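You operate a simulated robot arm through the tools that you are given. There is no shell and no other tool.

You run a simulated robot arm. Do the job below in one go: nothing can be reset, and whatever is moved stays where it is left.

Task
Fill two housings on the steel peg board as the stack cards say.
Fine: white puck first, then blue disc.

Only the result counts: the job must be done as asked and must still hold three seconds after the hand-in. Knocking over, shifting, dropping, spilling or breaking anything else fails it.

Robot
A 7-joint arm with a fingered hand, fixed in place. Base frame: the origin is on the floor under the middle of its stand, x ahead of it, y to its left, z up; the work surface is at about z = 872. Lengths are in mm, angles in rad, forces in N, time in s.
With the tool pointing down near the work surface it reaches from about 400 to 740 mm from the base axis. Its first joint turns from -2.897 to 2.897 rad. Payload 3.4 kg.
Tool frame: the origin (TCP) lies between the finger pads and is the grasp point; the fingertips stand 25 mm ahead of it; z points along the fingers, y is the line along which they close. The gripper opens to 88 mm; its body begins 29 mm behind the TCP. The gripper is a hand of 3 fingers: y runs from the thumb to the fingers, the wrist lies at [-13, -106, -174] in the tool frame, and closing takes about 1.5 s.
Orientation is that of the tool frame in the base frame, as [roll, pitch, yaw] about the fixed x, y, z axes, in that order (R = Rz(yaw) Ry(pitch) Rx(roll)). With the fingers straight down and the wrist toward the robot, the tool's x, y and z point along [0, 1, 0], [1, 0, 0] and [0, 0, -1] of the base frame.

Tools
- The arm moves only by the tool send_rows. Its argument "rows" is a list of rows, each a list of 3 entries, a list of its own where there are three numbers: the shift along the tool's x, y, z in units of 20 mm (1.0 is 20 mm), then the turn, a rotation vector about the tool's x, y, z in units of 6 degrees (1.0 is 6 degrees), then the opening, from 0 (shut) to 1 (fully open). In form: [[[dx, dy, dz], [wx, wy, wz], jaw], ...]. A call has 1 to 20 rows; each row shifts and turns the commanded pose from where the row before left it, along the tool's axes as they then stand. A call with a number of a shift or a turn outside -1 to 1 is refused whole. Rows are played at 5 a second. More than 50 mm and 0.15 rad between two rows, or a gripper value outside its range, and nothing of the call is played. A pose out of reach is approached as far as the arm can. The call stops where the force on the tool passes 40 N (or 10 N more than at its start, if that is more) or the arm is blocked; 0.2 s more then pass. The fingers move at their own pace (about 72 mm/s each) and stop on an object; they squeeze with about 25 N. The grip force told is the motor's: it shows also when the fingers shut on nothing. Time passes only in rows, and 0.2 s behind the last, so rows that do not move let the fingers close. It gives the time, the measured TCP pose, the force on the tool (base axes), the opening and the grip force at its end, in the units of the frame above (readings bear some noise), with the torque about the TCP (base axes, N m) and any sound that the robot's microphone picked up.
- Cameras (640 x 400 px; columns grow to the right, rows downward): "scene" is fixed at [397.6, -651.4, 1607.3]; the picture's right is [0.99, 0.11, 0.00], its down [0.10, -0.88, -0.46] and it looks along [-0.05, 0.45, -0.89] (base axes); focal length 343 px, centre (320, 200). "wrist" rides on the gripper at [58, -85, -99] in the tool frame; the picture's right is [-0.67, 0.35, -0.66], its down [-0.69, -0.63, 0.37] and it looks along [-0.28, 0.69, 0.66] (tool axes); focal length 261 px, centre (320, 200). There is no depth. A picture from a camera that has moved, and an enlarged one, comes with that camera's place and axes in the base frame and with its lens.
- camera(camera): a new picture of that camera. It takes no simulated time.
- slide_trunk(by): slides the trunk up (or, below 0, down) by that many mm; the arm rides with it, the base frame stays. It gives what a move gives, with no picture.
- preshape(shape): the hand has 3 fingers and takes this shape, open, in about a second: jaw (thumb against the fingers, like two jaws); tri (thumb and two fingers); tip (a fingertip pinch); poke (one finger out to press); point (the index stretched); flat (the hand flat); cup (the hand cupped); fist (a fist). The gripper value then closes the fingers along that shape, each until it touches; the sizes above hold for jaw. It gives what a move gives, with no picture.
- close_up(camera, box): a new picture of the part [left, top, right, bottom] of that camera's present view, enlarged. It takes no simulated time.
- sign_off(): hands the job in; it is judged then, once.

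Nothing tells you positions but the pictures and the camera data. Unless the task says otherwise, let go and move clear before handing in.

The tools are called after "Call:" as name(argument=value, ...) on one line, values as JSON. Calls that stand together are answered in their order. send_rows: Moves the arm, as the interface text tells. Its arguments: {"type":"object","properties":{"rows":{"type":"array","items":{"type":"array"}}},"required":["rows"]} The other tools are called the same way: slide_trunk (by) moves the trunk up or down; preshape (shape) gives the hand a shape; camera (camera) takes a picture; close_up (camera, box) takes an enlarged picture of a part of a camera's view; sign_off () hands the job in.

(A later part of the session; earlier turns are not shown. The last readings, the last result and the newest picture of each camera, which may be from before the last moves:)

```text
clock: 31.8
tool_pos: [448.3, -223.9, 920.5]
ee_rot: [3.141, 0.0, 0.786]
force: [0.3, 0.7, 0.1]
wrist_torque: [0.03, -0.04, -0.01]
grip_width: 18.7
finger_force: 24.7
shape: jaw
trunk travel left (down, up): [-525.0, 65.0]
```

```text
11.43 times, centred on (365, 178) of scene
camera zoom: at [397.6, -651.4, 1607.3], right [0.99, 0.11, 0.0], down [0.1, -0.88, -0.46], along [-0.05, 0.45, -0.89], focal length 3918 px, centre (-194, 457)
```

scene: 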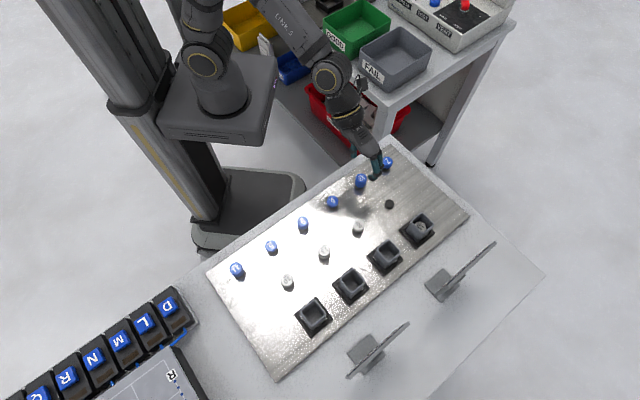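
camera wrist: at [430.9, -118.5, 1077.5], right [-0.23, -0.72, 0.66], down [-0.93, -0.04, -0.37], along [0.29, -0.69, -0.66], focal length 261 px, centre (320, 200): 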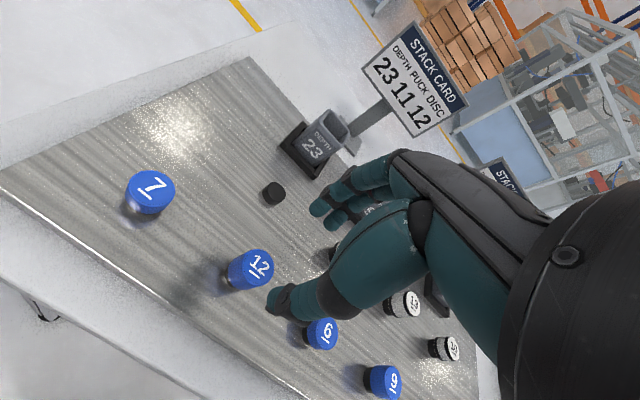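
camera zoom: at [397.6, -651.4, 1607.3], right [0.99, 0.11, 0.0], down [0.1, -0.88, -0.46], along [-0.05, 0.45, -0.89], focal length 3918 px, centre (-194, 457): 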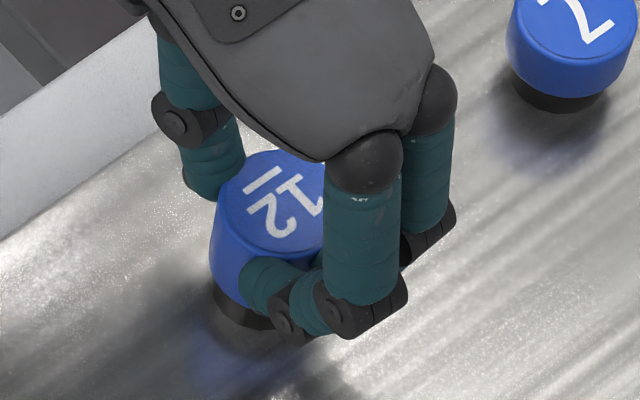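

Disc 12 is gripped near its top and looks upright. I'll lift it straight up and carry it to housing 23.

Call:
send_rows(rows=[[[0, 0, -0.3], [0, 0, 0], 0.1], [[0, 0, -0.6], [0, 0, 0], 0.1], [[0, 0, -0.9], [0, 0, 0], 0.1], [[0, 0, -0.9], [0, 0, 0], 0.1], [[0, 0, -0.9], [0, 0, 0], 0.1], [[0.101, 0.968, 0], [0, 0, 0], 0.1], [[0.101, 0.968, 0], [0, 0, 0], 0.1], [[0.101, 0.968, 0], [0, 0, 0], 0.1], [[0.101, 0.968, 0], [0, 0, 0], 0.1], [[0.101, 0.968, 0], [0, 0, 0], 0.1], [[0.101, 0.968, 0], [0, 0, 0], 0.1], [[0.101, 0.968, 0], [0, 0, 0], 0.1], [[0.101, 0.968, 0], [0, 0, 0], 0.1], [[0.101, 0.968, 0], [0, 0, 0], 0.1], [[0, 0, 0], [0, 0, 0], 0.1], [[0, 0, 0], [0, 0, 0], 0.1]])

Call:
close_up(camera="wrist", box=[225, 190, 345, 310])

Call:
close_up(camera="scene", box=[395, 185, 455, 245])

```text
clock: 35.2
tool_pos: [585.5, -332.7, 992.5]
ee_rot: [-3.141, -0.001, 0.786]
force: [0.0, -0.6, -0.6]
wrist_torque: [0.01, -0.02, 0.0]
grip_width: 19.0
finger_force: 24.8
shape: jaw
trunk travel left (down, up): [-525.0, 65.0]
```

```text
3.33 times, centred on (285, 250) of wrist
camera zoom: at [566.3, -230.7, 1090.6], right [-0.23, -0.72, 0.66], down [-0.93, -0.04, -0.37], along [0.29, -0.69, -0.66], focal length 869 px, centre (437, 33)
```

zoom: 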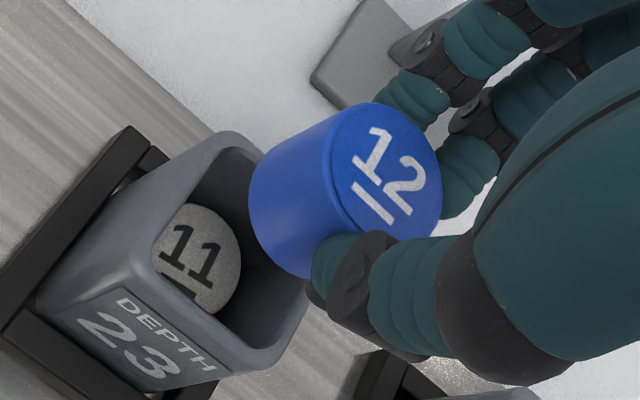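

```text
6.67 times, centred on (425, 215) of scene
camera zoom: at [397.6, -651.4, 1607.3], right [0.99, 0.11, 0.0], down [0.1, -0.88, -0.46], along [-0.05, 0.45, -0.89], focal length 2286 px, centre (-380, 100)
```

zoom: 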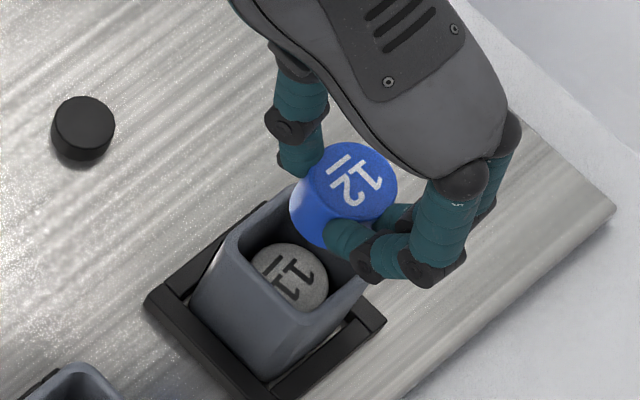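

Call:
send_rows(rows=[[[-0.055, 0, 0.5], [0, 0, 0], 0.1], [[0, 0, 0.5], [0, 0, 0], 0.1], [[0, 0, 0.3], [0, 0, 0], 0.1], [[0, 0, 0], [0, 0, 0], 0.1], [[0, 0, 0], [0, 0, 0], 0.1]])

Call:
close_up(camera="scene", box=[408, 208, 434, 236])

Call:
close_up(camera="wrist", box=[235, 205, 305, 285])

```text
clock: 36.4
tool_pos: [584.4, -334.3, 967.7]
ee_rot: [3.141, -0.002, 0.787]
force: [-0.4, -0.1, 0.0]
wrist_torque: [0.01, -0.02, -0.02]
grip_width: 18.7
finger_force: 25.0
shape: jaw
trunk travel left (down, up): [-525.0, 65.0]
```

```text
14.29 times, centred on (421, 222) of scene
camera zoom: at [397.6, -651.4, 1607.3], right [0.99, 0.11, 0.0], down [0.1, -0.88, -0.46], along [-0.05, 0.45, -0.89], focal length 4898 px, centre (-1123, -114)
```

zoom: 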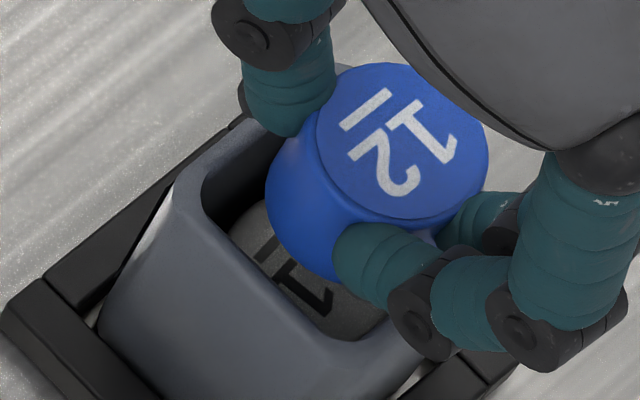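

```text
5.00 times, centred on (270, 245) of wrist
camera zoom: at [565.9, -232.7, 1065.2], right [-0.23, -0.72, 0.66], down [-0.93, -0.04, -0.37], along [0.29, -0.69, -0.66], focal length 1303 px, centre (570, -25)
```

zoom: 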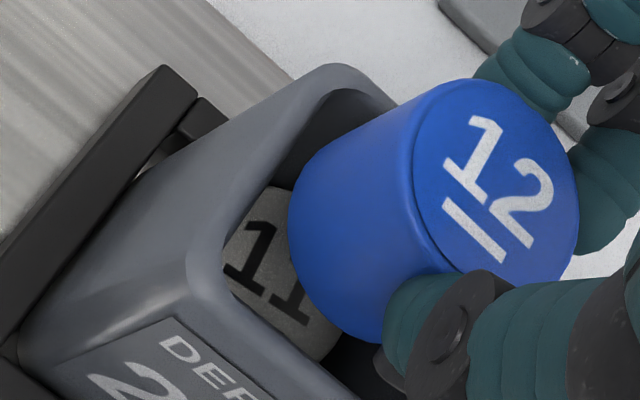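

Call:
send_rows(rows=[[[0, -0.06, 0.1], [0, 0, 0], 0.1], [[0, 0, 0.1], [0, 0, 0], 0.1], [[0, 0, 0], [0, 0, 0], 0.1], [[0, 0, 0], [0, 0, 0], 0.1]])

Call:
close_up(camera="scene", box=[408, 208, 434, 236])

Call:
close_up(camera="wrist", box=[235, 205, 305, 285])

```text
clock: 37.4
tool_pos: [583.3, -333.9, 962.3]
ee_rot: [-3.14, 0.0, 0.786]
force: [1.1, -0.5, 0.2]
wrist_torque: [-0.02, -0.02, 0.02]
grip_width: 18.7
finger_force: 24.8
shape: jaw
trunk travel left (down, up): [-525.0, 65.0]
```

```text
14.29 times, centred on (421, 222) of scene
camera zoom: at [397.6, -651.4, 1607.3], right [0.99, 0.11, 0.0], down [0.1, -0.88, -0.46], along [-0.05, 0.45, -0.89], focal length 4898 px, centre (-1123, -114)
```

zoom: 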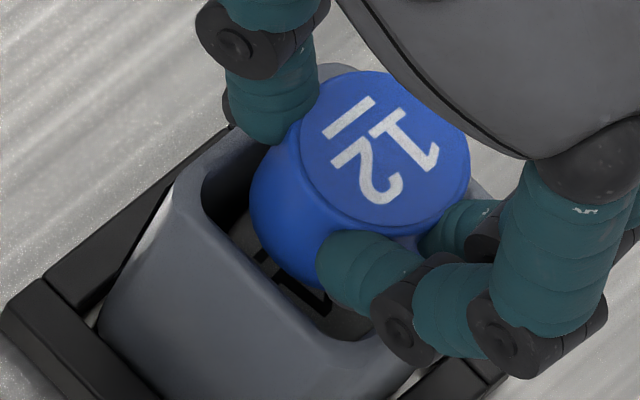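

```text
5.00 times, centred on (270, 245) of wrist
camera zoom: at [564.8, -231.8, 1060.2], right [-0.23, -0.72, 0.66], down [-0.93, -0.04, -0.37], along [0.29, -0.69, -0.66], focal length 1303 px, centre (570, -25)
```

zoom: 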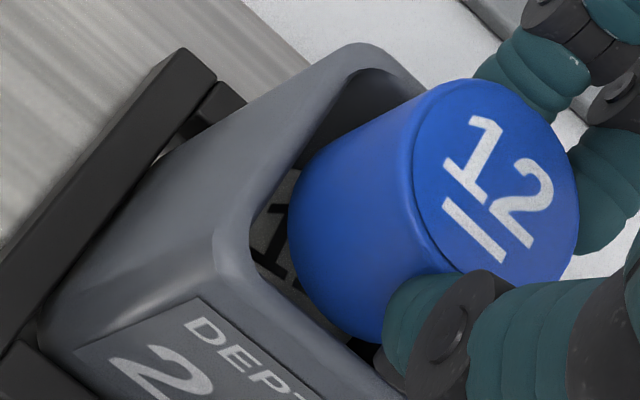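

Call:
send_rows(rows=[[[0.0, -0.02, 0.1], [0, 0, 0], 0.1], [[0, 0, 0.12], [0, 0, 0], 0.1], [[0, 0, 0.1], [0, 0, 0], 0.1], [[0, 0, 0], [0, 0, 0], 0.1], [[0, 0, 0], [0, 0, 0], 0.1]])

Call:
close_up(camera="scene", box=[408, 208, 434, 236])

Call:
close_up(camera="wrist", box=[235, 205, 325, 295])

```text
clock: 38.6
tool_pos: [583.2, -333.6, 957.7]
ee_rot: [-3.141, -0.001, 0.786]
force: [0.5, 1.3, -0.6]
wrist_torque: [0.0, -0.04, 0.0]
grip_width: 18.4
finger_force: 24.8
shape: jaw
trunk travel left (down, up): [-525.0, 65.0]
```

```text
14.29 times, centred on (421, 222) of scene
camera zoom: at [397.6, -651.4, 1607.3], right [0.99, 0.11, 0.0], down [0.1, -0.88, -0.46], along [-0.05, 0.45, -0.89], focal length 4898 px, centre (-1123, -114)
```

zoom: 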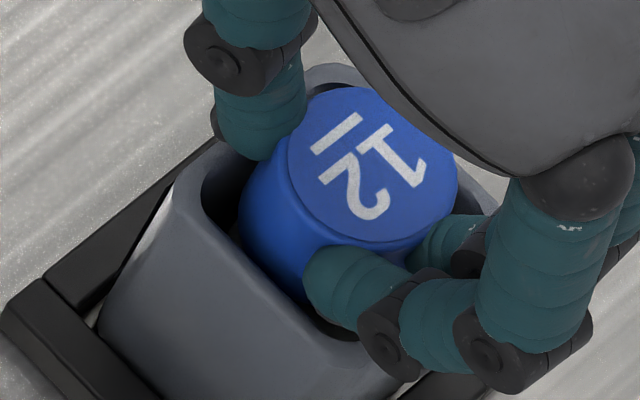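

```text
4.44 times, centred on (280, 250) of wrist
camera zoom: at [564.4, -231.9, 1054.6], right [-0.23, -0.72, 0.66], down [-0.93, -0.04, -0.37], along [0.29, -0.69, -0.66], focal length 1158 px, centre (498, -22)
```

zoom: 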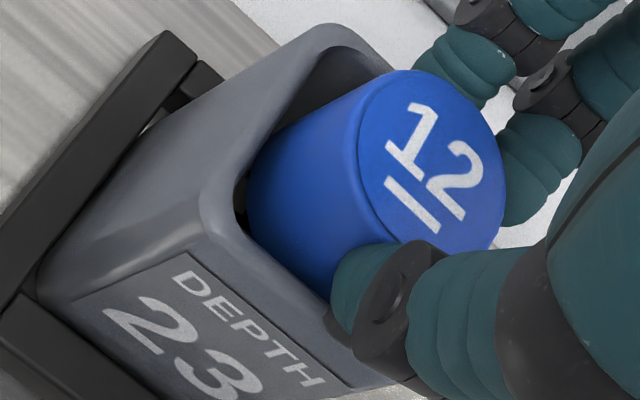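

The disc is about 6–7 mm inside the opening with no contact force. Releasing it here.

Call:
send_rows(rows=[[[0, 0, 0], [0, 0, 0], 0.25], [[0, 0, 0], [0, 0, 0], 0.4], [[0, 0, 0], [0, 0, 0], 0.6], [[0, 0, 0], [0, 0, 0], 0.6], [[0, 0, 0], [0, 0, 0], 0.6]])

Call:
close_up(camera="scene", box=[400, 200, 440, 240])

Call:
close_up(camera="wrist", box=[235, 200, 355, 320])

```text
clock: 39.8
tool_pos: [582.5, -333.6, 955.6]
ee_rot: [-3.141, 0.001, 0.786]
force: [0.6, 1.0, -1.0]
wrist_torque: [0.06, 0.02, 0.02]
grip_width: 52.2
finger_force: 0.1
shape: jaw
trunk travel left (down, up): [-525.0, 65.0]
```

```text
10.00 times, centred on (420, 220) of scene
camera zoom: at [397.6, -651.4, 1607.3], right [0.99, 0.11, 0.0], down [0.1, -0.88, -0.46], along [-0.05, 0.45, -0.89], focal length 3428 px, centre (-680, 0)
```

zoom: 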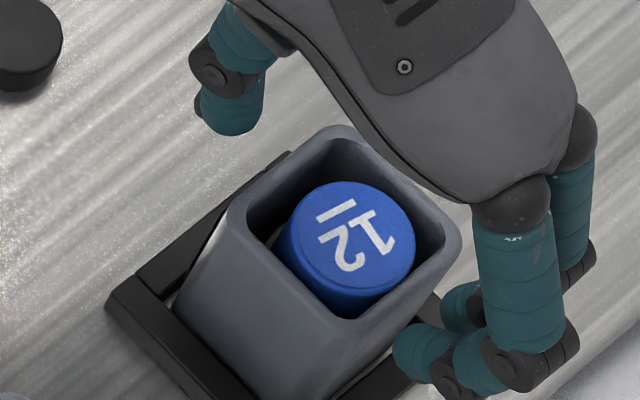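

```text
3.33 times, centred on (295, 260) of wrist
camera zoom: at [564.4, -231.9, 1054.7], right [-0.23, -0.72, 0.66], down [-0.93, -0.04, -0.37], along [0.29, -0.69, -0.66], focal length 869 px, centre (403, 0)
```

zoom: 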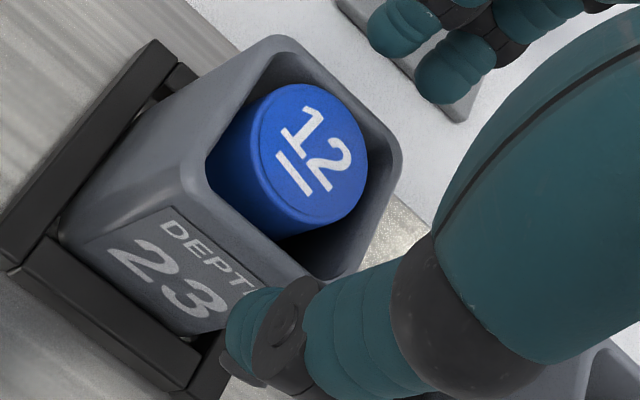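

Disc 12 has dropped in on top of puck 11. I'll rise clear and check that it sits flat.

Call:
send_rows(rows=[[[0, 0, -0.75], [0, 0, 0], 0.6], [[0, 0, -0.75], [0, 0, 0], 0.6], [[0, 0, -0.75], [0, 0, 0], 0.6], [[0, -0.8, 0], [0, 0, 0], 0.6], [[0, -0.8, 0], [0, 0, 0], 0.6], [[0, -0.8, 0], [0, 0, 0], 0.6]])

Call:
close_up(camera="scene", box=[400, 200, 440, 245])

Call:
camera(camera="wrist")

```text
clock: 41.2
tool_pos: [547.1, -300.9, 1000.0]
ee_rot: [3.141, -0.001, 0.786]
force: [-0.6, 0.4, 1.0]
wrist_torque: [-0.02, -0.03, 0.01]
grip_width: 52.2
finger_force: 0.0
shape: jaw
trunk travel left (down, up): [-525.0, 65.0]
```

```text
8.89 times, centred on (420, 222) of scene
camera zoom: at [397.6, -651.4, 1607.3], right [0.99, 0.11, 0.0], down [0.1, -0.88, -0.46], along [-0.05, 0.45, -0.89], focal length 3048 px, centre (-569, 0)
```

zoom: 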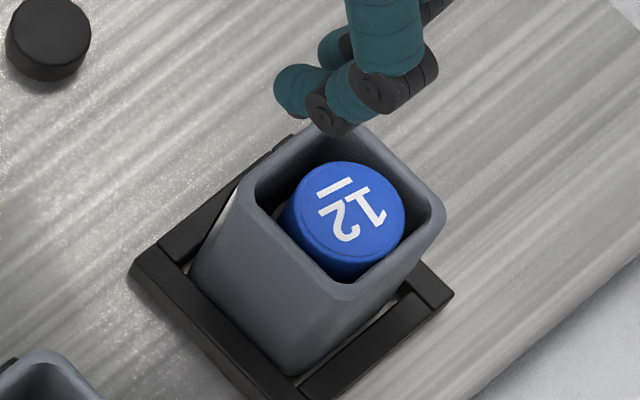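

```text
taken
camera wrist: at [528.2, -198.5, 1098.4], right [-0.23, -0.72, 0.66], down [-0.93, -0.04, -0.37], along [0.29, -0.69, -0.66], focal length 261 px, centre (320, 200)
```

wrist: 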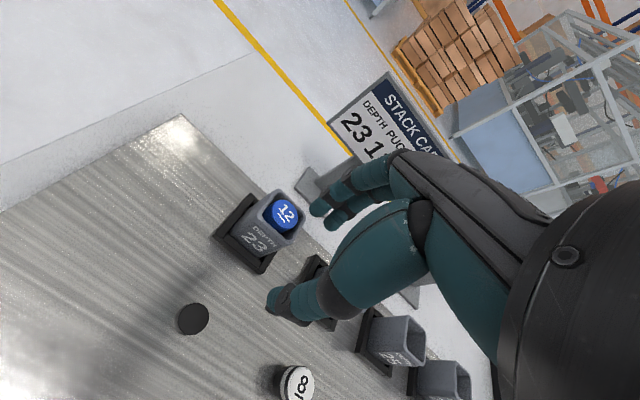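

Call:
close_up(camera="wrist", box=[220, 170, 320, 260])

Call:
close_up(camera="scene", box=[406, 206, 436, 240])

Call:
close_up(camera="scene", box=[220, 240, 350, 340])

```text
4.44 times, centred on (270, 215) of wrist
camera zoom: at [528.2, -198.5, 1098.4], right [-0.23, -0.72, 0.66], down [-0.93, -0.04, -0.37], along [0.29, -0.69, -0.66], focal length 1158 px, centre (542, 133)
```

zoom: 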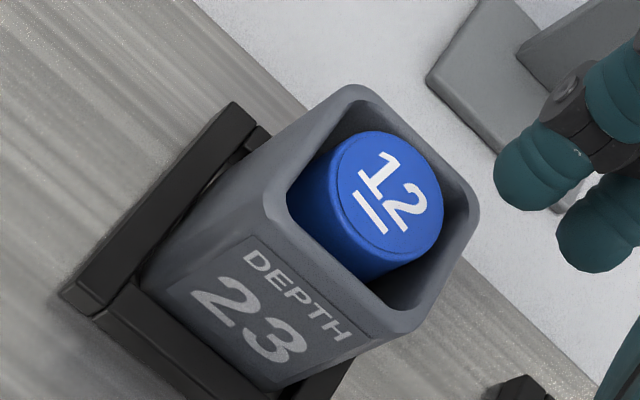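

```text
11.76 times, centred on (421, 223) of scene
camera zoom: at [397.6, -651.4, 1607.3], right [0.99, 0.11, 0.0], down [0.1, -0.88, -0.46], along [-0.05, 0.45, -0.89], focal length 4034 px, centre (-868, -71)
```

zoom: 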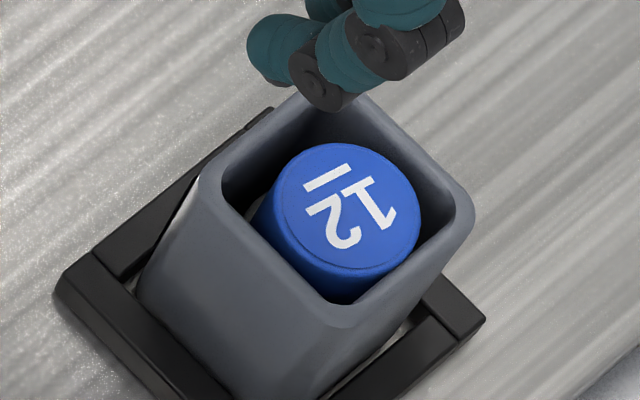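

```text
4.00 times, centred on (285, 290) of scene
camera zoom: at [397.6, -651.4, 1607.3], right [0.99, 0.11, 0.0], down [0.1, -0.88, -0.46], along [-0.05, 0.45, -0.89], focal length 1371 px, centre (460, -160)
```

zoom: 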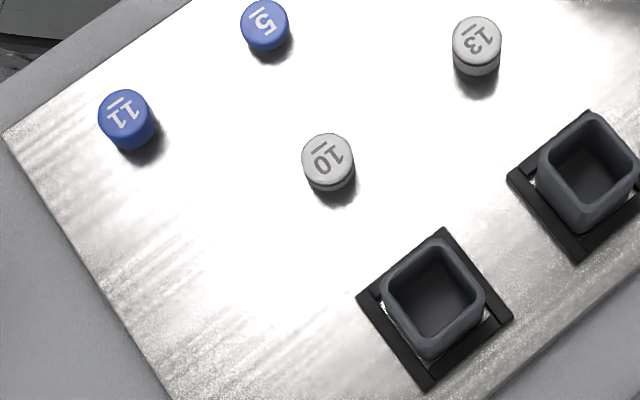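

Disc 12 sits flat, flush with the rim of housing 23. Next is puck 10, near (309, -479); I'll travel there at z ≈ 1000.

Call:
send_rows(rows=[[[-0.985, -0.14, 0], [0, 0, 0], 0.6], [[-0.985, -0.14, 0], [0, 0, 0], 0.6], [[-0.985, -0.14, 0], [0, 0, 0], 0.6], [[-0.985, -0.14, 0], [0, 0, 0], 0.6], [[-0.985, -0.14, 0], [0, 0, 0], 0.6], [[-0.985, -0.14, 0], [0, 0, 0], 0.6], [[-0.985, -0.14, 0], [0, 0, 0], 0.6], [[-0.985, -0.14, 0], [0, 0, 0], 0.6], [[-0.985, -0.14, 0], [0, 0, 0], 0.6], [[-0.985, -0.14, 0], [0, 0, 0], 0.6], [[-0.985, -0.14, 0], [0, 0, 0], 0.6], [[-0.985, -0.14, 0], [0, 0, 0], 0.6], [[-0.985, -0.14, 0], [0, 0, 0], 0.6], [[-0.985, -0.14, 0], [0, 0, 0], 0.6], [[-0.985, -0.14, 0], [0, 0, 0], 0.6], [[0, 0, 0], [0, 0, 0], 0.6], [[0, 0, 0], [0, 0, 0], 0.6]])

Call:
camera(camera="wrist")

Call:
camera(camera="scene")

```text
clock: 44.8
tool_pos: [310.8, -478.6, 1000.9]
ee_rot: [-3.141, -0.001, 0.787]
force: [0.0, -1.0, -0.4]
wrist_torque: [0.0, 0.02, 0.0]
grip_width: 52.4
finger_force: 0.1
shape: jaw
trunk travel left (down, up): [-525.0, 65.0]
```

```text
taken
camera wrist: at [292.5, -375.9, 1098.5], right [-0.23, -0.72, 0.66], down [-0.93, -0.04, -0.37], along [0.29, -0.69, -0.66], focal length 261 px, centre (320, 200)
```

wrist: 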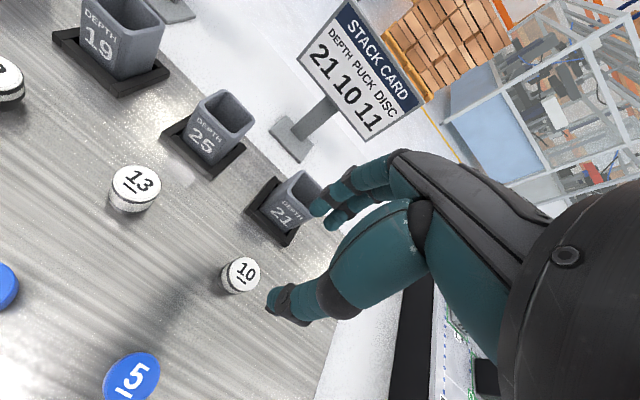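

```text
taken
```

scene: 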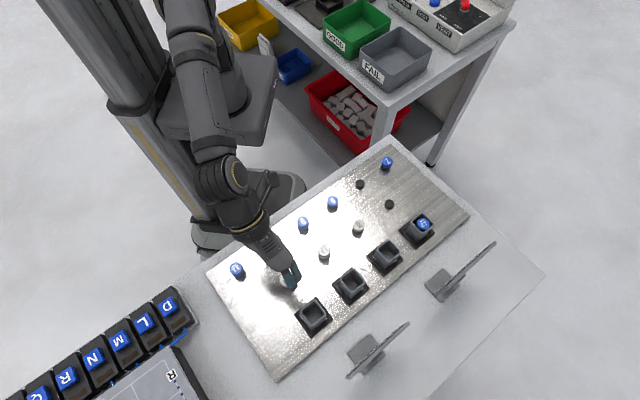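

Call:
close_up(camera="wrist", box=[200, 240, 296, 310])

Call:
close_up(camera="wrist", box=[230, 150, 340, 250])

```text
5.71 times, centred on (248, 275) of wrist
camera zoom: at [292.5, -375.9, 1098.5], right [-0.23, -0.72, 0.66], down [-0.93, -0.04, -0.37], along [0.29, -0.69, -0.66], focal length 1489 px, centre (731, -229)
```

zoom: 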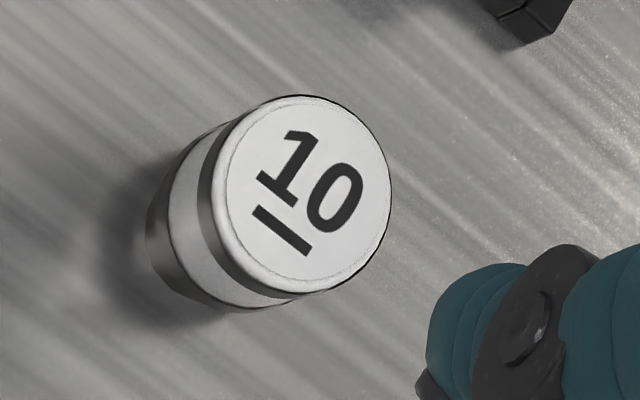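

```text
4.00 times, centred on (285, 200) of wrist
camera zoom: at [292.5, -375.9, 1098.5], right [-0.23, -0.72, 0.66], down [-0.93, -0.04, -0.37], along [0.29, -0.69, -0.66], focal length 1043 px, centre (460, 200)
```

zoom: 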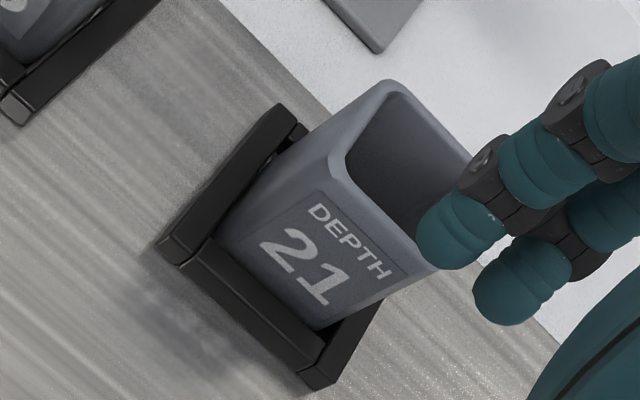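

Call:
send_rows(rows=[[[-0.08, 0.03, 0.85], [0, 0, 0], 0.6], [[-0.08, 0.03, 0.85], [0, 0, 0], 0.6], [[0, 0, 0.85], [0, 0, 0], 0.6], [[0, 0, 0.85], [0, 0, 0], 0.6], [[0, 0, 0], [0, 0, 0], 0.6], [[0, 0, 0], [0, 0, 0], 0.6]])

Call:
close_up(camera="wrist", box=[240, 190, 350, 310])

Call:
close_up(camera="scene", box=[265, 250, 325, 300])

```text
clock: 46.2
tool_pos: [310.0, -480.3, 932.9]
ee_rot: [3.141, 0.001, 0.787]
force: [0.1, -0.5, -1.0]
wrist_torque: [0.02, 0.01, 0.0]
grip_width: 52.7
finger_force: 0.0
shape: jaw
trunk travel left (down, up): [-525.0, 65.0]
```

```text
3.33 times, centred on (295, 250) of wrist
camera zoom: at [290.1, -378.6, 1030.0], right [-0.23, -0.72, 0.66], down [-0.93, -0.04, -0.37], along [0.29, -0.69, -0.66], focal length 869 px, centre (403, 33)
```

zoom: 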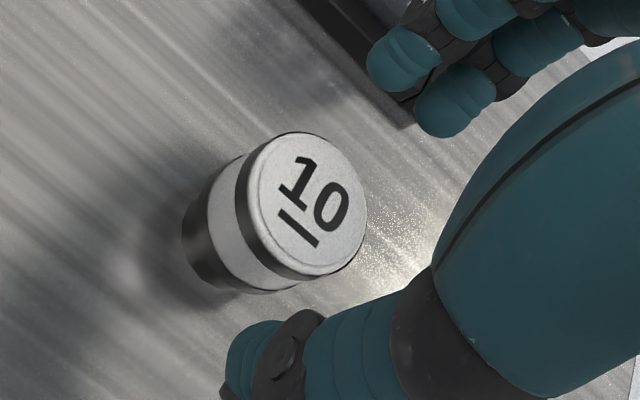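

```text
8.00 times, centred on (295, 275) of scene
camera zoom: at [397.6, -651.4, 1607.3], right [0.99, 0.11, 0.0], down [0.1, -0.88, -0.46], along [-0.05, 0.45, -0.89], focal length 2743 px, centre (520, -400)
```

zoom: 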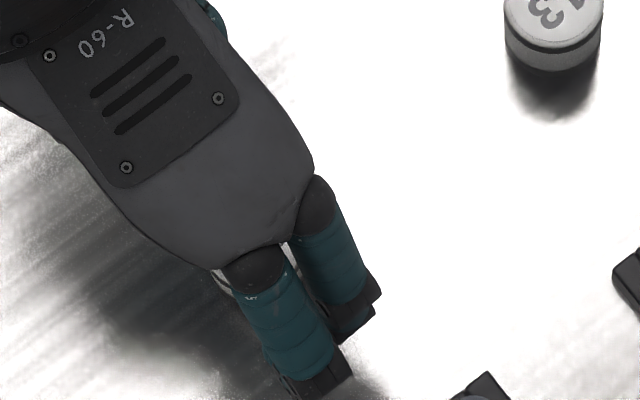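

Call:
send_rows(rows=[[[0, 0, 0.4], [0, 0, 0], 0.55], [[0, 0, 0.36], [0, 0, 0], 0.55], [[0, 0, 0], [0, 0, 0], 0.55], [[0, 0, 0], [0, 0, 0], 0.55]])

Call:
close_up(camera="wrist", box=[240, 190, 350, 310])

```text
clock: 47.2
tool_pos: [309.5, -480.9, 917.6]
ee_rot: [3.141, 0.001, 0.788]
force: [-1.3, -0.1, 0.1]
wrist_torque: [-0.01, -0.01, -0.01]
grip_width: 48.9
finger_force: 0.0
shape: jaw
trunk travel left (down, up): [-525.0, 65.0]
```

```text
3.33 times, centred on (295, 250) of wrist
camera zoom: at [290.0, -379.5, 1015.2], right [-0.23, -0.72, 0.66], down [-0.93, -0.04, -0.37], along [0.29, -0.69, -0.66], focal length 869 px, centre (403, 33)
```

zoom: 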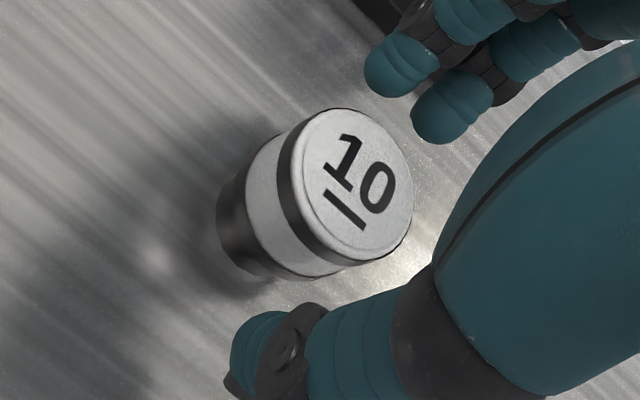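

Call:
send_rows(rows=[[[0, 0, 0.04], [0, 0, 0], 0.5], [[0, 0, 0], [0, 0, 0], 0.4], [[0, 0, 0], [0, 0, 0], 0.25], [[0, 0, 0], [0, 0, 0], 0.1], [[0, 0, 0], [0, 0, 0], 0.1], [[0, 0, 0], [0, 0, 0], 0.1], [[0, 0, 0], [0, 0, 0], 0.1]])

Call:
close_up(camera="wrist", box=[250, 200, 350, 300])

Call:
close_up(camera="scene", box=[265, 250, 325, 300])

```text
clock: 48.8
tool_pos: [308.5, -481.7, 915.8]
ee_rot: [-3.14, 0.002, 0.785]
force: [0.1, -0.6, -0.2]
wrist_torque: [0.02, -0.04, 0.01]
grip_width: 19.4
finger_force: 25.3
shape: jaw
trunk travel left (down, up): [-525.0, 65.0]
```

```text
4.00 times, centred on (300, 250) of wrist
camera zoom: at [290.1, -379.4, 1014.6], right [-0.23, -0.72, 0.66], down [-0.93, -0.04, -0.37], along [0.29, -0.69, -0.66], focal length 1043 px, centre (400, 0)
```

zoom: 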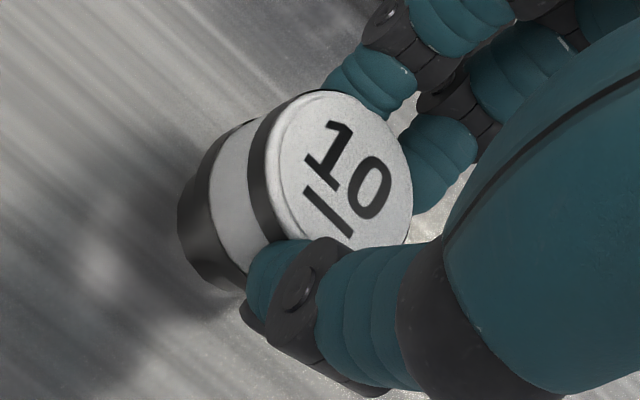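

```text
8.00 times, centred on (295, 275) of scene
camera zoom: at [397.6, -651.4, 1607.3], right [0.99, 0.11, 0.0], down [0.1, -0.88, -0.46], along [-0.05, 0.45, -0.89], focal length 2743 px, centre (520, -400)
```

zoom: 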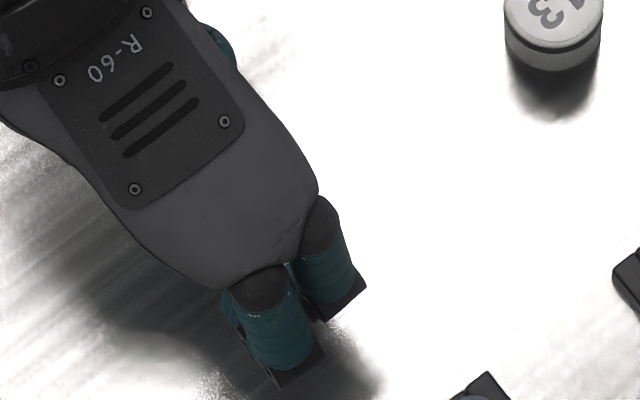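

Puck 10 is gripped. I'll lift 62 mm and carry it about 88 mm toward housing 21.

Call:
send_rows(rows=[[[0, 0, -0.3], [0, 0, 0], 0.1], [[0, 0, -0.6], [0, 0, 0], 0.1], [[0, 0, -0.8], [0, 0, 0], 0.1], [[0, 0, -0.8], [0, 0, 0], 0.1], [[0, 0, -0.6], [0, 0, 0], 0.1], [[0, 0, 0], [0, 0, 0], 0.1], [[-0.014, 0.88, 0], [0, 0, 0], 0.1], [[-0.014, 0.88, 0], [0, 0, 0], 0.1], [[-0.014, 0.88, 0], [0, 0, 0], 0.1], [[-0.014, 0.88, 0], [0, 0, 0], 0.1], [[-0.014, 0.88, 0], [0, 0, 0], 0.1], [[0, 0, 0], [0, 0, 0], 0.1], [[0, 0, 0], [0, 0, 0], 0.1]])

Call:
close_up(camera="wrist", box=[230, 190, 350, 310])

Call:
close_up(camera="scene", box=[280, 270, 360, 340])

Call:
camera(camera="wrist")

```text
clock: 51.6
tool_pos: [370.8, -543.9, 980.5]
ee_rot: [-3.14, 0.001, 0.785]
force: [0.1, -0.4, -0.8]
wrist_torque: [-0.01, 0.02, 0.01]
grip_width: 19.3
finger_force: 24.8
shape: jaw
trunk travel left (down, up): [-525.0, 65.0]
```

```text
3.33 times, centred on (290, 250) of wrist
camera zoom: at [351.1, -441.9, 1077.8], right [-0.23, -0.72, 0.66], down [-0.93, -0.04, -0.37], along [0.29, -0.69, -0.66], focal length 869 px, centre (420, 33)
```

zoom: 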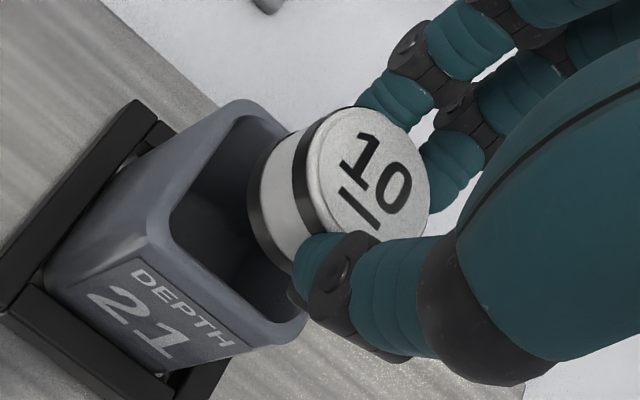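

```text
5.71 times, centred on (320, 305) of scene
camera zoom: at [397.6, -651.4, 1607.3], right [0.99, 0.11, 0.0], down [0.1, -0.88, -0.46], along [-0.05, 0.45, -0.89], focal length 1959 px, centre (320, -400)
```

zoom: 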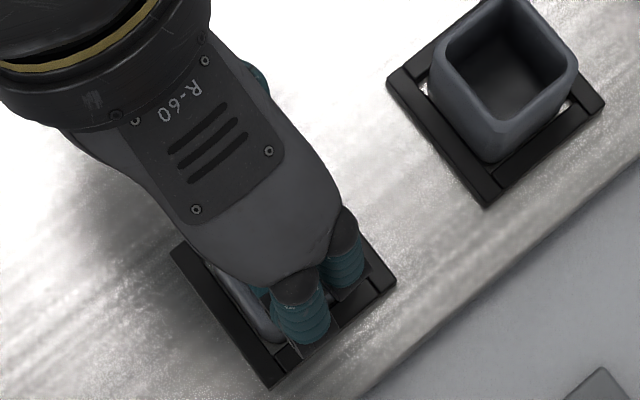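

```text
taken
camera wrist: at [351.1, -441.9, 1077.8], right [-0.23, -0.72, 0.66], down [-0.93, -0.04, -0.37], along [0.29, -0.69, -0.66], focal length 261 px, centre (320, 200)
```

wrist: 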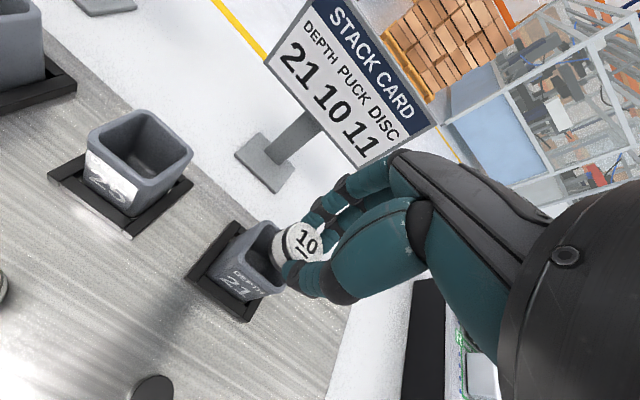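

Call:
close_up(camera="wrist", box=[228, 210, 298, 300])

Call:
close_up(camera="wrist", box=[240, 200, 300, 250])

```text
4.44 times, centred on (263, 255) of wrist
camera zoom: at [351.1, -441.9, 1077.8], right [-0.23, -0.72, 0.66], down [-0.93, -0.04, -0.37], along [0.29, -0.69, -0.66], focal length 1158 px, centre (573, -44)
```

zoom: 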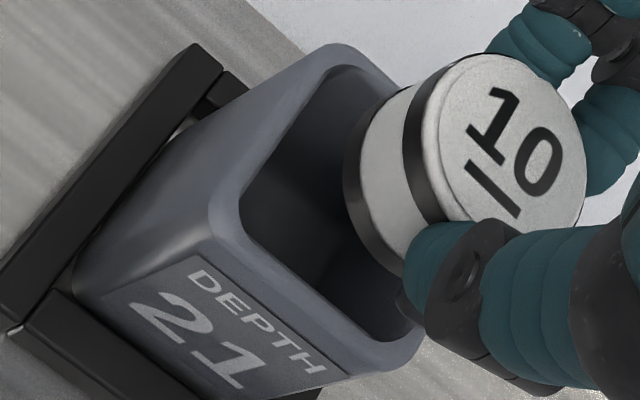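

```text
8.00 times, centred on (270, 225) of wrist
camera zoom: at [351.1, -441.9, 1077.8], right [-0.23, -0.72, 0.66], down [-0.93, -0.04, -0.37], along [0.29, -0.69, -0.66], focal length 2085 px, centre (720, 0)
```

zoom: 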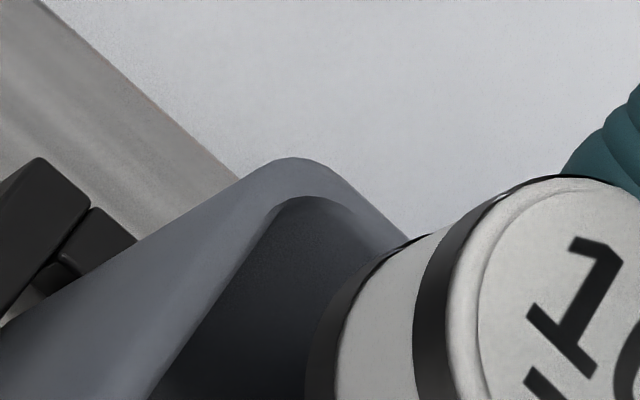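

Call:
send_rows(rows=[[[-0.04, 0.1, 0.3], [0, 0, 0], 0.1], [[0, 0, 0.3], [0, 0, 0], 0.1], [[0, 0, 0.3], [0, 0, 0], 0.1], [[0, 0, 0], [0, 0, 0], 0.1], [[0, 0, 0], [0, 0, 0], 0.1]])

Call:
close_up(camera="wrist", box=[235, 205, 315, 295])

Call:
close_up(camera="scene", box=[290, 290, 340, 340])

```text
clock: 52.8
tool_pos: [369.4, -546.4, 959.8]
ee_rot: [-3.141, 0.0, 0.785]
force: [0.5, 0.6, 0.7]
wrist_torque: [-0.03, 0.02, -0.01]
grip_width: 19.3
finger_force: 25.3
shape: jaw
trunk travel left (down, up): [-525.0, 65.0]
```

```text
4.44 times, centred on (275, 250) of wrist
camera zoom: at [351.7, -443.8, 1059.1], right [-0.23, -0.72, 0.66], down [-0.93, -0.04, -0.37], along [0.29, -0.69, -0.66], focal length 1158 px, centre (520, -22)
```

zoom: 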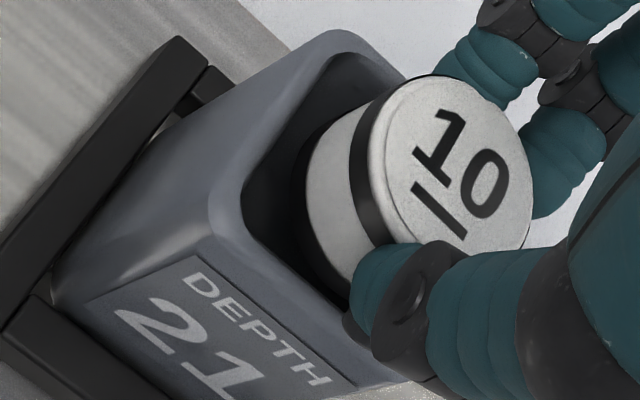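

```text
8.00 times, centred on (315, 315) of scene
camera zoom: at [397.6, -651.4, 1607.3], right [0.99, 0.11, 0.0], down [0.1, -0.88, -0.46], along [-0.05, 0.45, -0.89], focal length 2743 px, centre (360, -720)
```

zoom: 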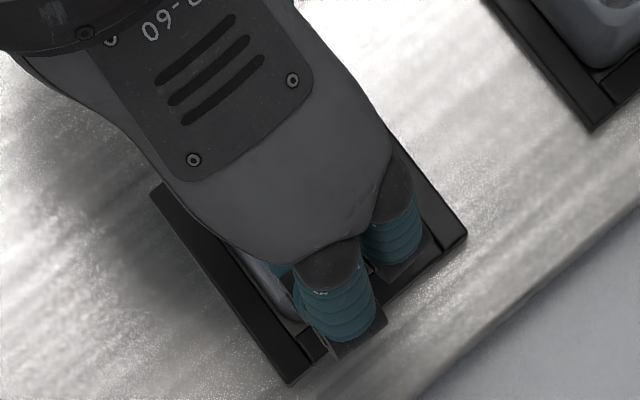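

Call:
send_rows(rows=[[[0.02, 0.13, 0], [0, 0, 0], 0.1], [[0, 0, 0.1], [0, 0, 0], 0.1], [[0, 0, 0], [0, 0, 0], 0.1], [[0, 0, 0], [0, 0, 0], 0.1]])

Call:
close_up(camera="wrist", box=[245, 205, 325, 295])

```text
clock: 53.8
tool_pos: [374.4, -547.3, 959.5]
ee_rot: [-3.141, 0.0, 0.786]
force: [-0.2, 0.1, 0.0]
wrist_torque: [0.01, -0.01, 0.04]
grip_width: 19.4
finger_force: 24.8
shape: jaw
trunk travel left (down, up): [-525.0, 65.0]
```

```text
4.44 times, centred on (285, 250) of wrist
camera zoom: at [354.3, -446.1, 1056.4], right [-0.23, -0.72, 0.66], down [-0.93, -0.04, -0.37], along [0.29, -0.69, -0.66], focal length 1158 px, centre (476, -22)
```

zoom: 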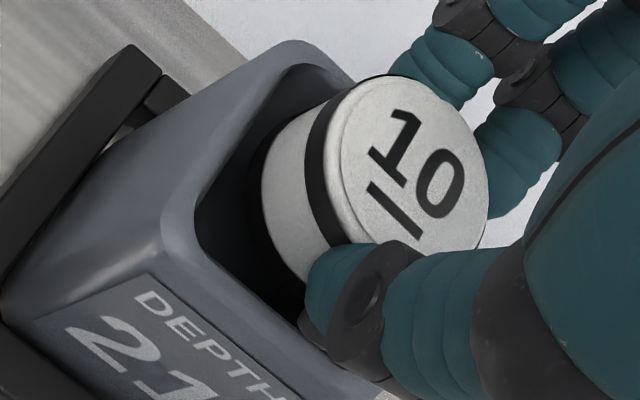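

Call:
close_up(camera="wrist", box=[250, 215, 290, 255])

Call:
close_up(camera="wrist", box=[255, 240, 305, 290])

```text
10.00 times, centred on (270, 235) of wrist
camera zoom: at [354.3, -446.1, 1056.4], right [-0.23, -0.72, 0.66], down [-0.93, -0.04, -0.37], along [0.29, -0.69, -0.66], focal length 2606 px, centre (820, -150)
```

zoom: 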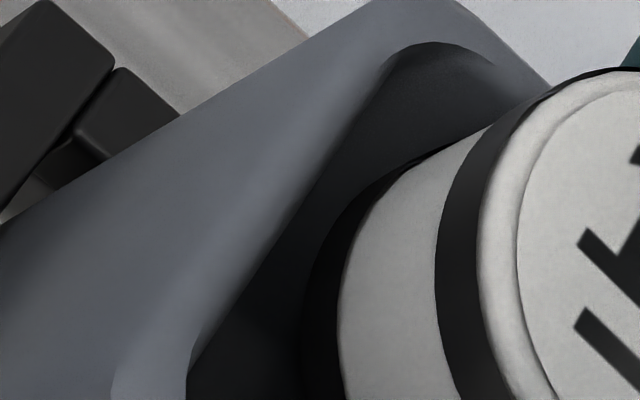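

```text
8.00 times, centred on (280, 265) of wrist
camera zoom: at [354.3, -446.1, 1056.4], right [-0.23, -0.72, 0.66], down [-0.93, -0.04, -0.37], along [0.29, -0.69, -0.66], focal length 2085 px, centre (640, -320)
```

zoom: 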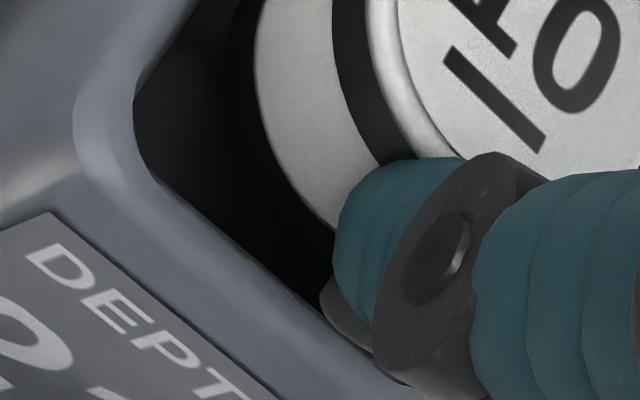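

I estimate the puck slightly toward +x and +y of centre. I'll nudge back a little and lower 3 mm, watching the force.

Call:
send_rows(rows=[[[-0.02, -0.04, 0], [0, 0, 0], 0.1], [[0, 0, 0.08], [0, 0, 0], 0.1], [[0, 0, 0.07], [0, 0, 0], 0.1], [[0, 0, 0], [0, 0, 0], 0.1], [[0, 0, 0], [0, 0, 0], 0.1]])

Call:
close_up(camera="wrist", box=[245, 205, 325, 295])

Call:
close_up(camera="wrist", box=[250, 215, 300, 275])

```text
clock: 55.0
tool_pos: [371.6, -548.0, 956.3]
ee_rot: [-3.141, -0.001, 0.785]
force: [0.3, -0.4, -0.1]
wrist_torque: [0.01, 0.0, 0.0]
grip_width: 19.4
finger_force: 24.9
shape: jaw
trunk travel left (down, up): [-525.0, 65.0]
```

```text
4.44 times, centred on (285, 250) of wrist
camera zoom: at [353.0, -446.1, 1054.2], right [-0.23, -0.72, 0.66], down [-0.93, -0.04, -0.37], along [0.29, -0.69, -0.66], focal length 1158 px, centre (476, -22)
```

zoom: 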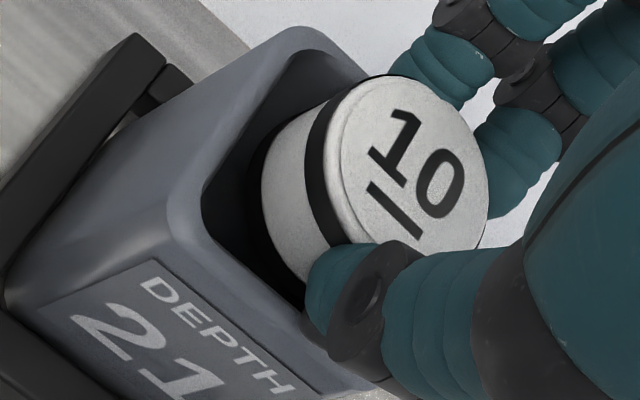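

```text
6.67 times, centred on (275, 245) of wrist
camera zoom: at [353.0, -446.1, 1054.2], right [-0.23, -0.72, 0.66], down [-0.93, -0.04, -0.37], along [0.29, -0.69, -0.66], focal length 1738 px, centre (620, -100)
```

zoom: 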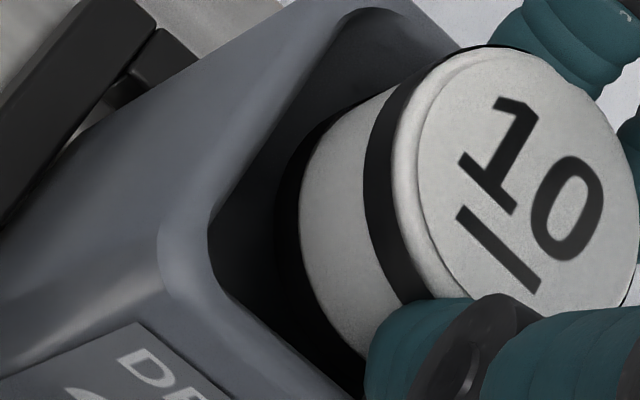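

Combining views, the best correction is about +1 mm along tool x. I'll apply it and lower gently in small steps with the force watched.

Call:
send_rows(rows=[[[0.05, 0.015, 0], [0, 0, 0], 0.1], [[0, 0, 0], [0, 0, 0], 0.1], [[0, 0, 0.08], [0, 0, 0], 0.1], [[0, 0, 0], [0, 0, 0], 0.1]])

Call:
close_up(camera="wrist", box=[250, 215, 300, 275])

Call:
close_up(camera="scene", box=[295, 295, 335, 335])

```text
clock: 56.0
tool_pos: [373.3, -548.5, 955.7]
ee_rot: [3.141, 0.0, 0.785]
force: [-0.7, -0.2, 0.2]
wrist_torque: [0.01, 0.01, 0.02]
grip_width: 19.2
finger_force: 25.1
shape: jaw
trunk travel left (down, up): [-525.0, 65.0]
```

```text
6.67 times, centred on (275, 245) of wrist
camera zoom: at [354.4, -445.9, 1052.8], right [-0.23, -0.72, 0.66], down [-0.93, -0.04, -0.37], along [0.29, -0.69, -0.66], focal length 1738 px, centre (620, -100)
```

zoom: 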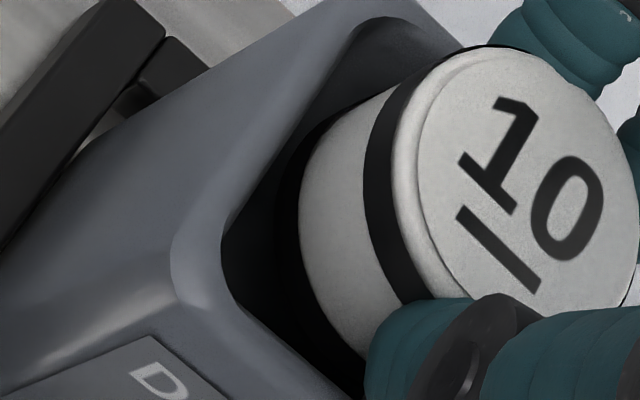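

```text
10.00 times, centred on (315, 315) of scene
camera zoom: at [397.6, -651.4, 1607.3], right [0.99, 0.11, 0.0], down [0.1, -0.88, -0.46], along [-0.05, 0.45, -0.89], focal length 3428 px, centre (370, -950)
```

zoom: 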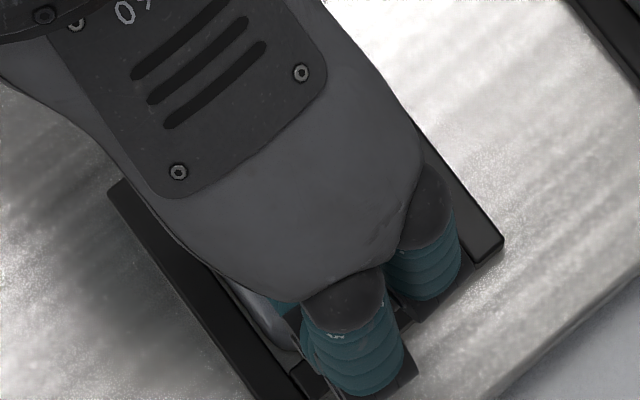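

No contact and the gaps now match those of the first good insertion. I'll lower another 4 mm in small steps.

Call:
send_rows(rows=[[[0, 0, 0.1], [0, 0, 0], 0.1], [[0, 0, 0.1], [0, 0, 0], 0.1], [[0, 0, 0], [0, 0, 0], 0.1], [[0, 0, 0], [0, 0, 0], 0.1]])

Call:
close_up(camera="wrist", box=[245, 210, 325, 290])

```text
clock: 57.0
tool_pos: [372.8, -547.2, 953.8]
ee_rot: [3.135, 0.002, 0.783]
force: [1.5, -3.4, 21.6]
wrist_torque: [-0.03, -0.14, -0.03]
grip_width: 19.6
finger_force: 25.4
shape: jaw
trunk travel left (down, up): [-525.0, 65.0]
```

```text
5.00 times, centred on (285, 250) of wrist
camera zoom: at [353.6, -444.5, 1050.9], right [-0.23, -0.72, 0.66], down [-0.93, -0.04, -0.37], along [0.29, -0.7, -0.66], focal length 1303 px, centre (495, -50)
```

zoom: 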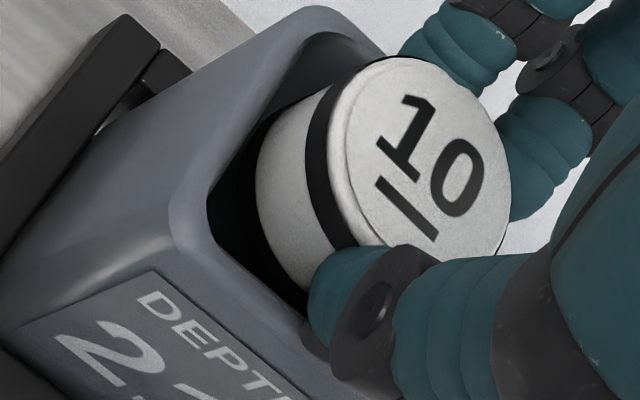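

Contact at 21 N with torque suggesting both thumb and finger sides touch the rim. I'll back up 3 mm and look more closely before going on.

Call:
send_rows(rows=[[[0, 0, -0.2], [0, 0, 0], 0.1], [[0, 0, -0.05], [0, 0, 0], 0.1], [[0, 0, 0], [0, 0, 0], 0.1], [[0, 0, 0], [0, 0, 0], 0.1]])

Call:
close_up(camera="wrist", box=[245, 205, 335, 295])

Call:
close_up(camera="wrist", box=[252, 222, 292, 262])

Call:
close_up(camera="wrist", box=[258, 245, 308, 295])

```text
clock: 58.0
tool_pos: [373.8, -548.0, 954.6]
ee_rot: [3.141, -0.001, 0.785]
force: [0.5, 0.2, 0.0]
wrist_torque: [0.0, 0.0, 0.01]
grip_width: 19.5
finger_force: 25.1
shape: jaw
trunk travel left (down, up): [-525.0, 65.0]
```

```text
4.44 times, centred on (290, 250) of wrist
camera zoom: at [354.8, -445.8, 1052.8], right [-0.23, -0.72, 0.66], down [-0.93, -0.04, -0.37], along [0.29, -0.69, -0.66], focal length 1158 px, centre (453, -22)
```

zoom: 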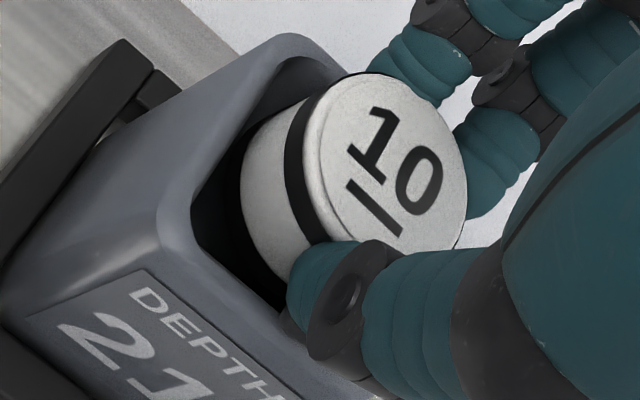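

```text
10.00 times, centred on (272, 242) of wrist
camera zoom: at [354.8, -445.8, 1052.8], right [-0.23, -0.72, 0.66], down [-0.93, -0.04, -0.37], along [0.29, -0.69, -0.66], focal length 2606 px, centre (800, -220)
```

zoom: 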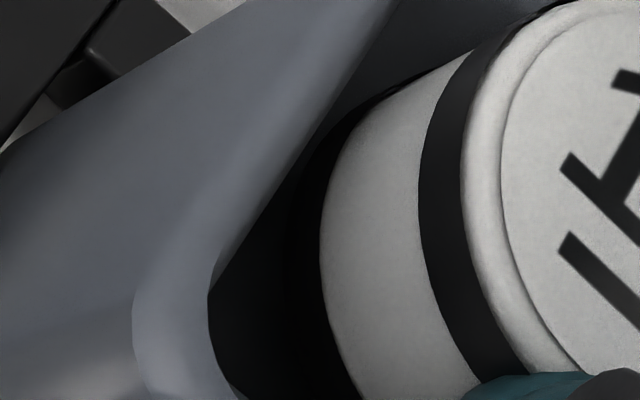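

```text
8.00 times, centred on (283, 270) of wrist
camera zoom: at [354.8, -445.8, 1052.8], right [-0.23, -0.72, 0.66], down [-0.93, -0.04, -0.37], along [0.29, -0.69, -0.66], focal length 2085 px, centre (616, -360)
```

zoom: 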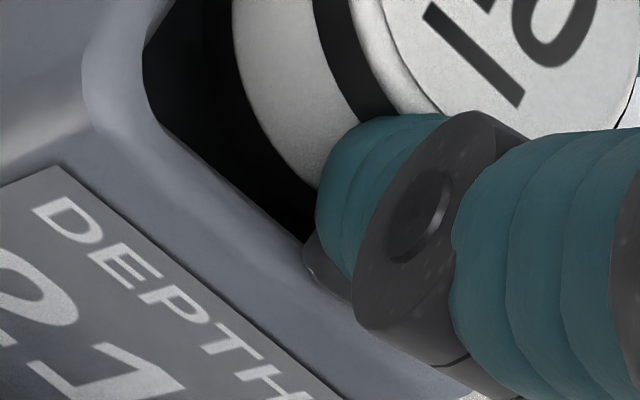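

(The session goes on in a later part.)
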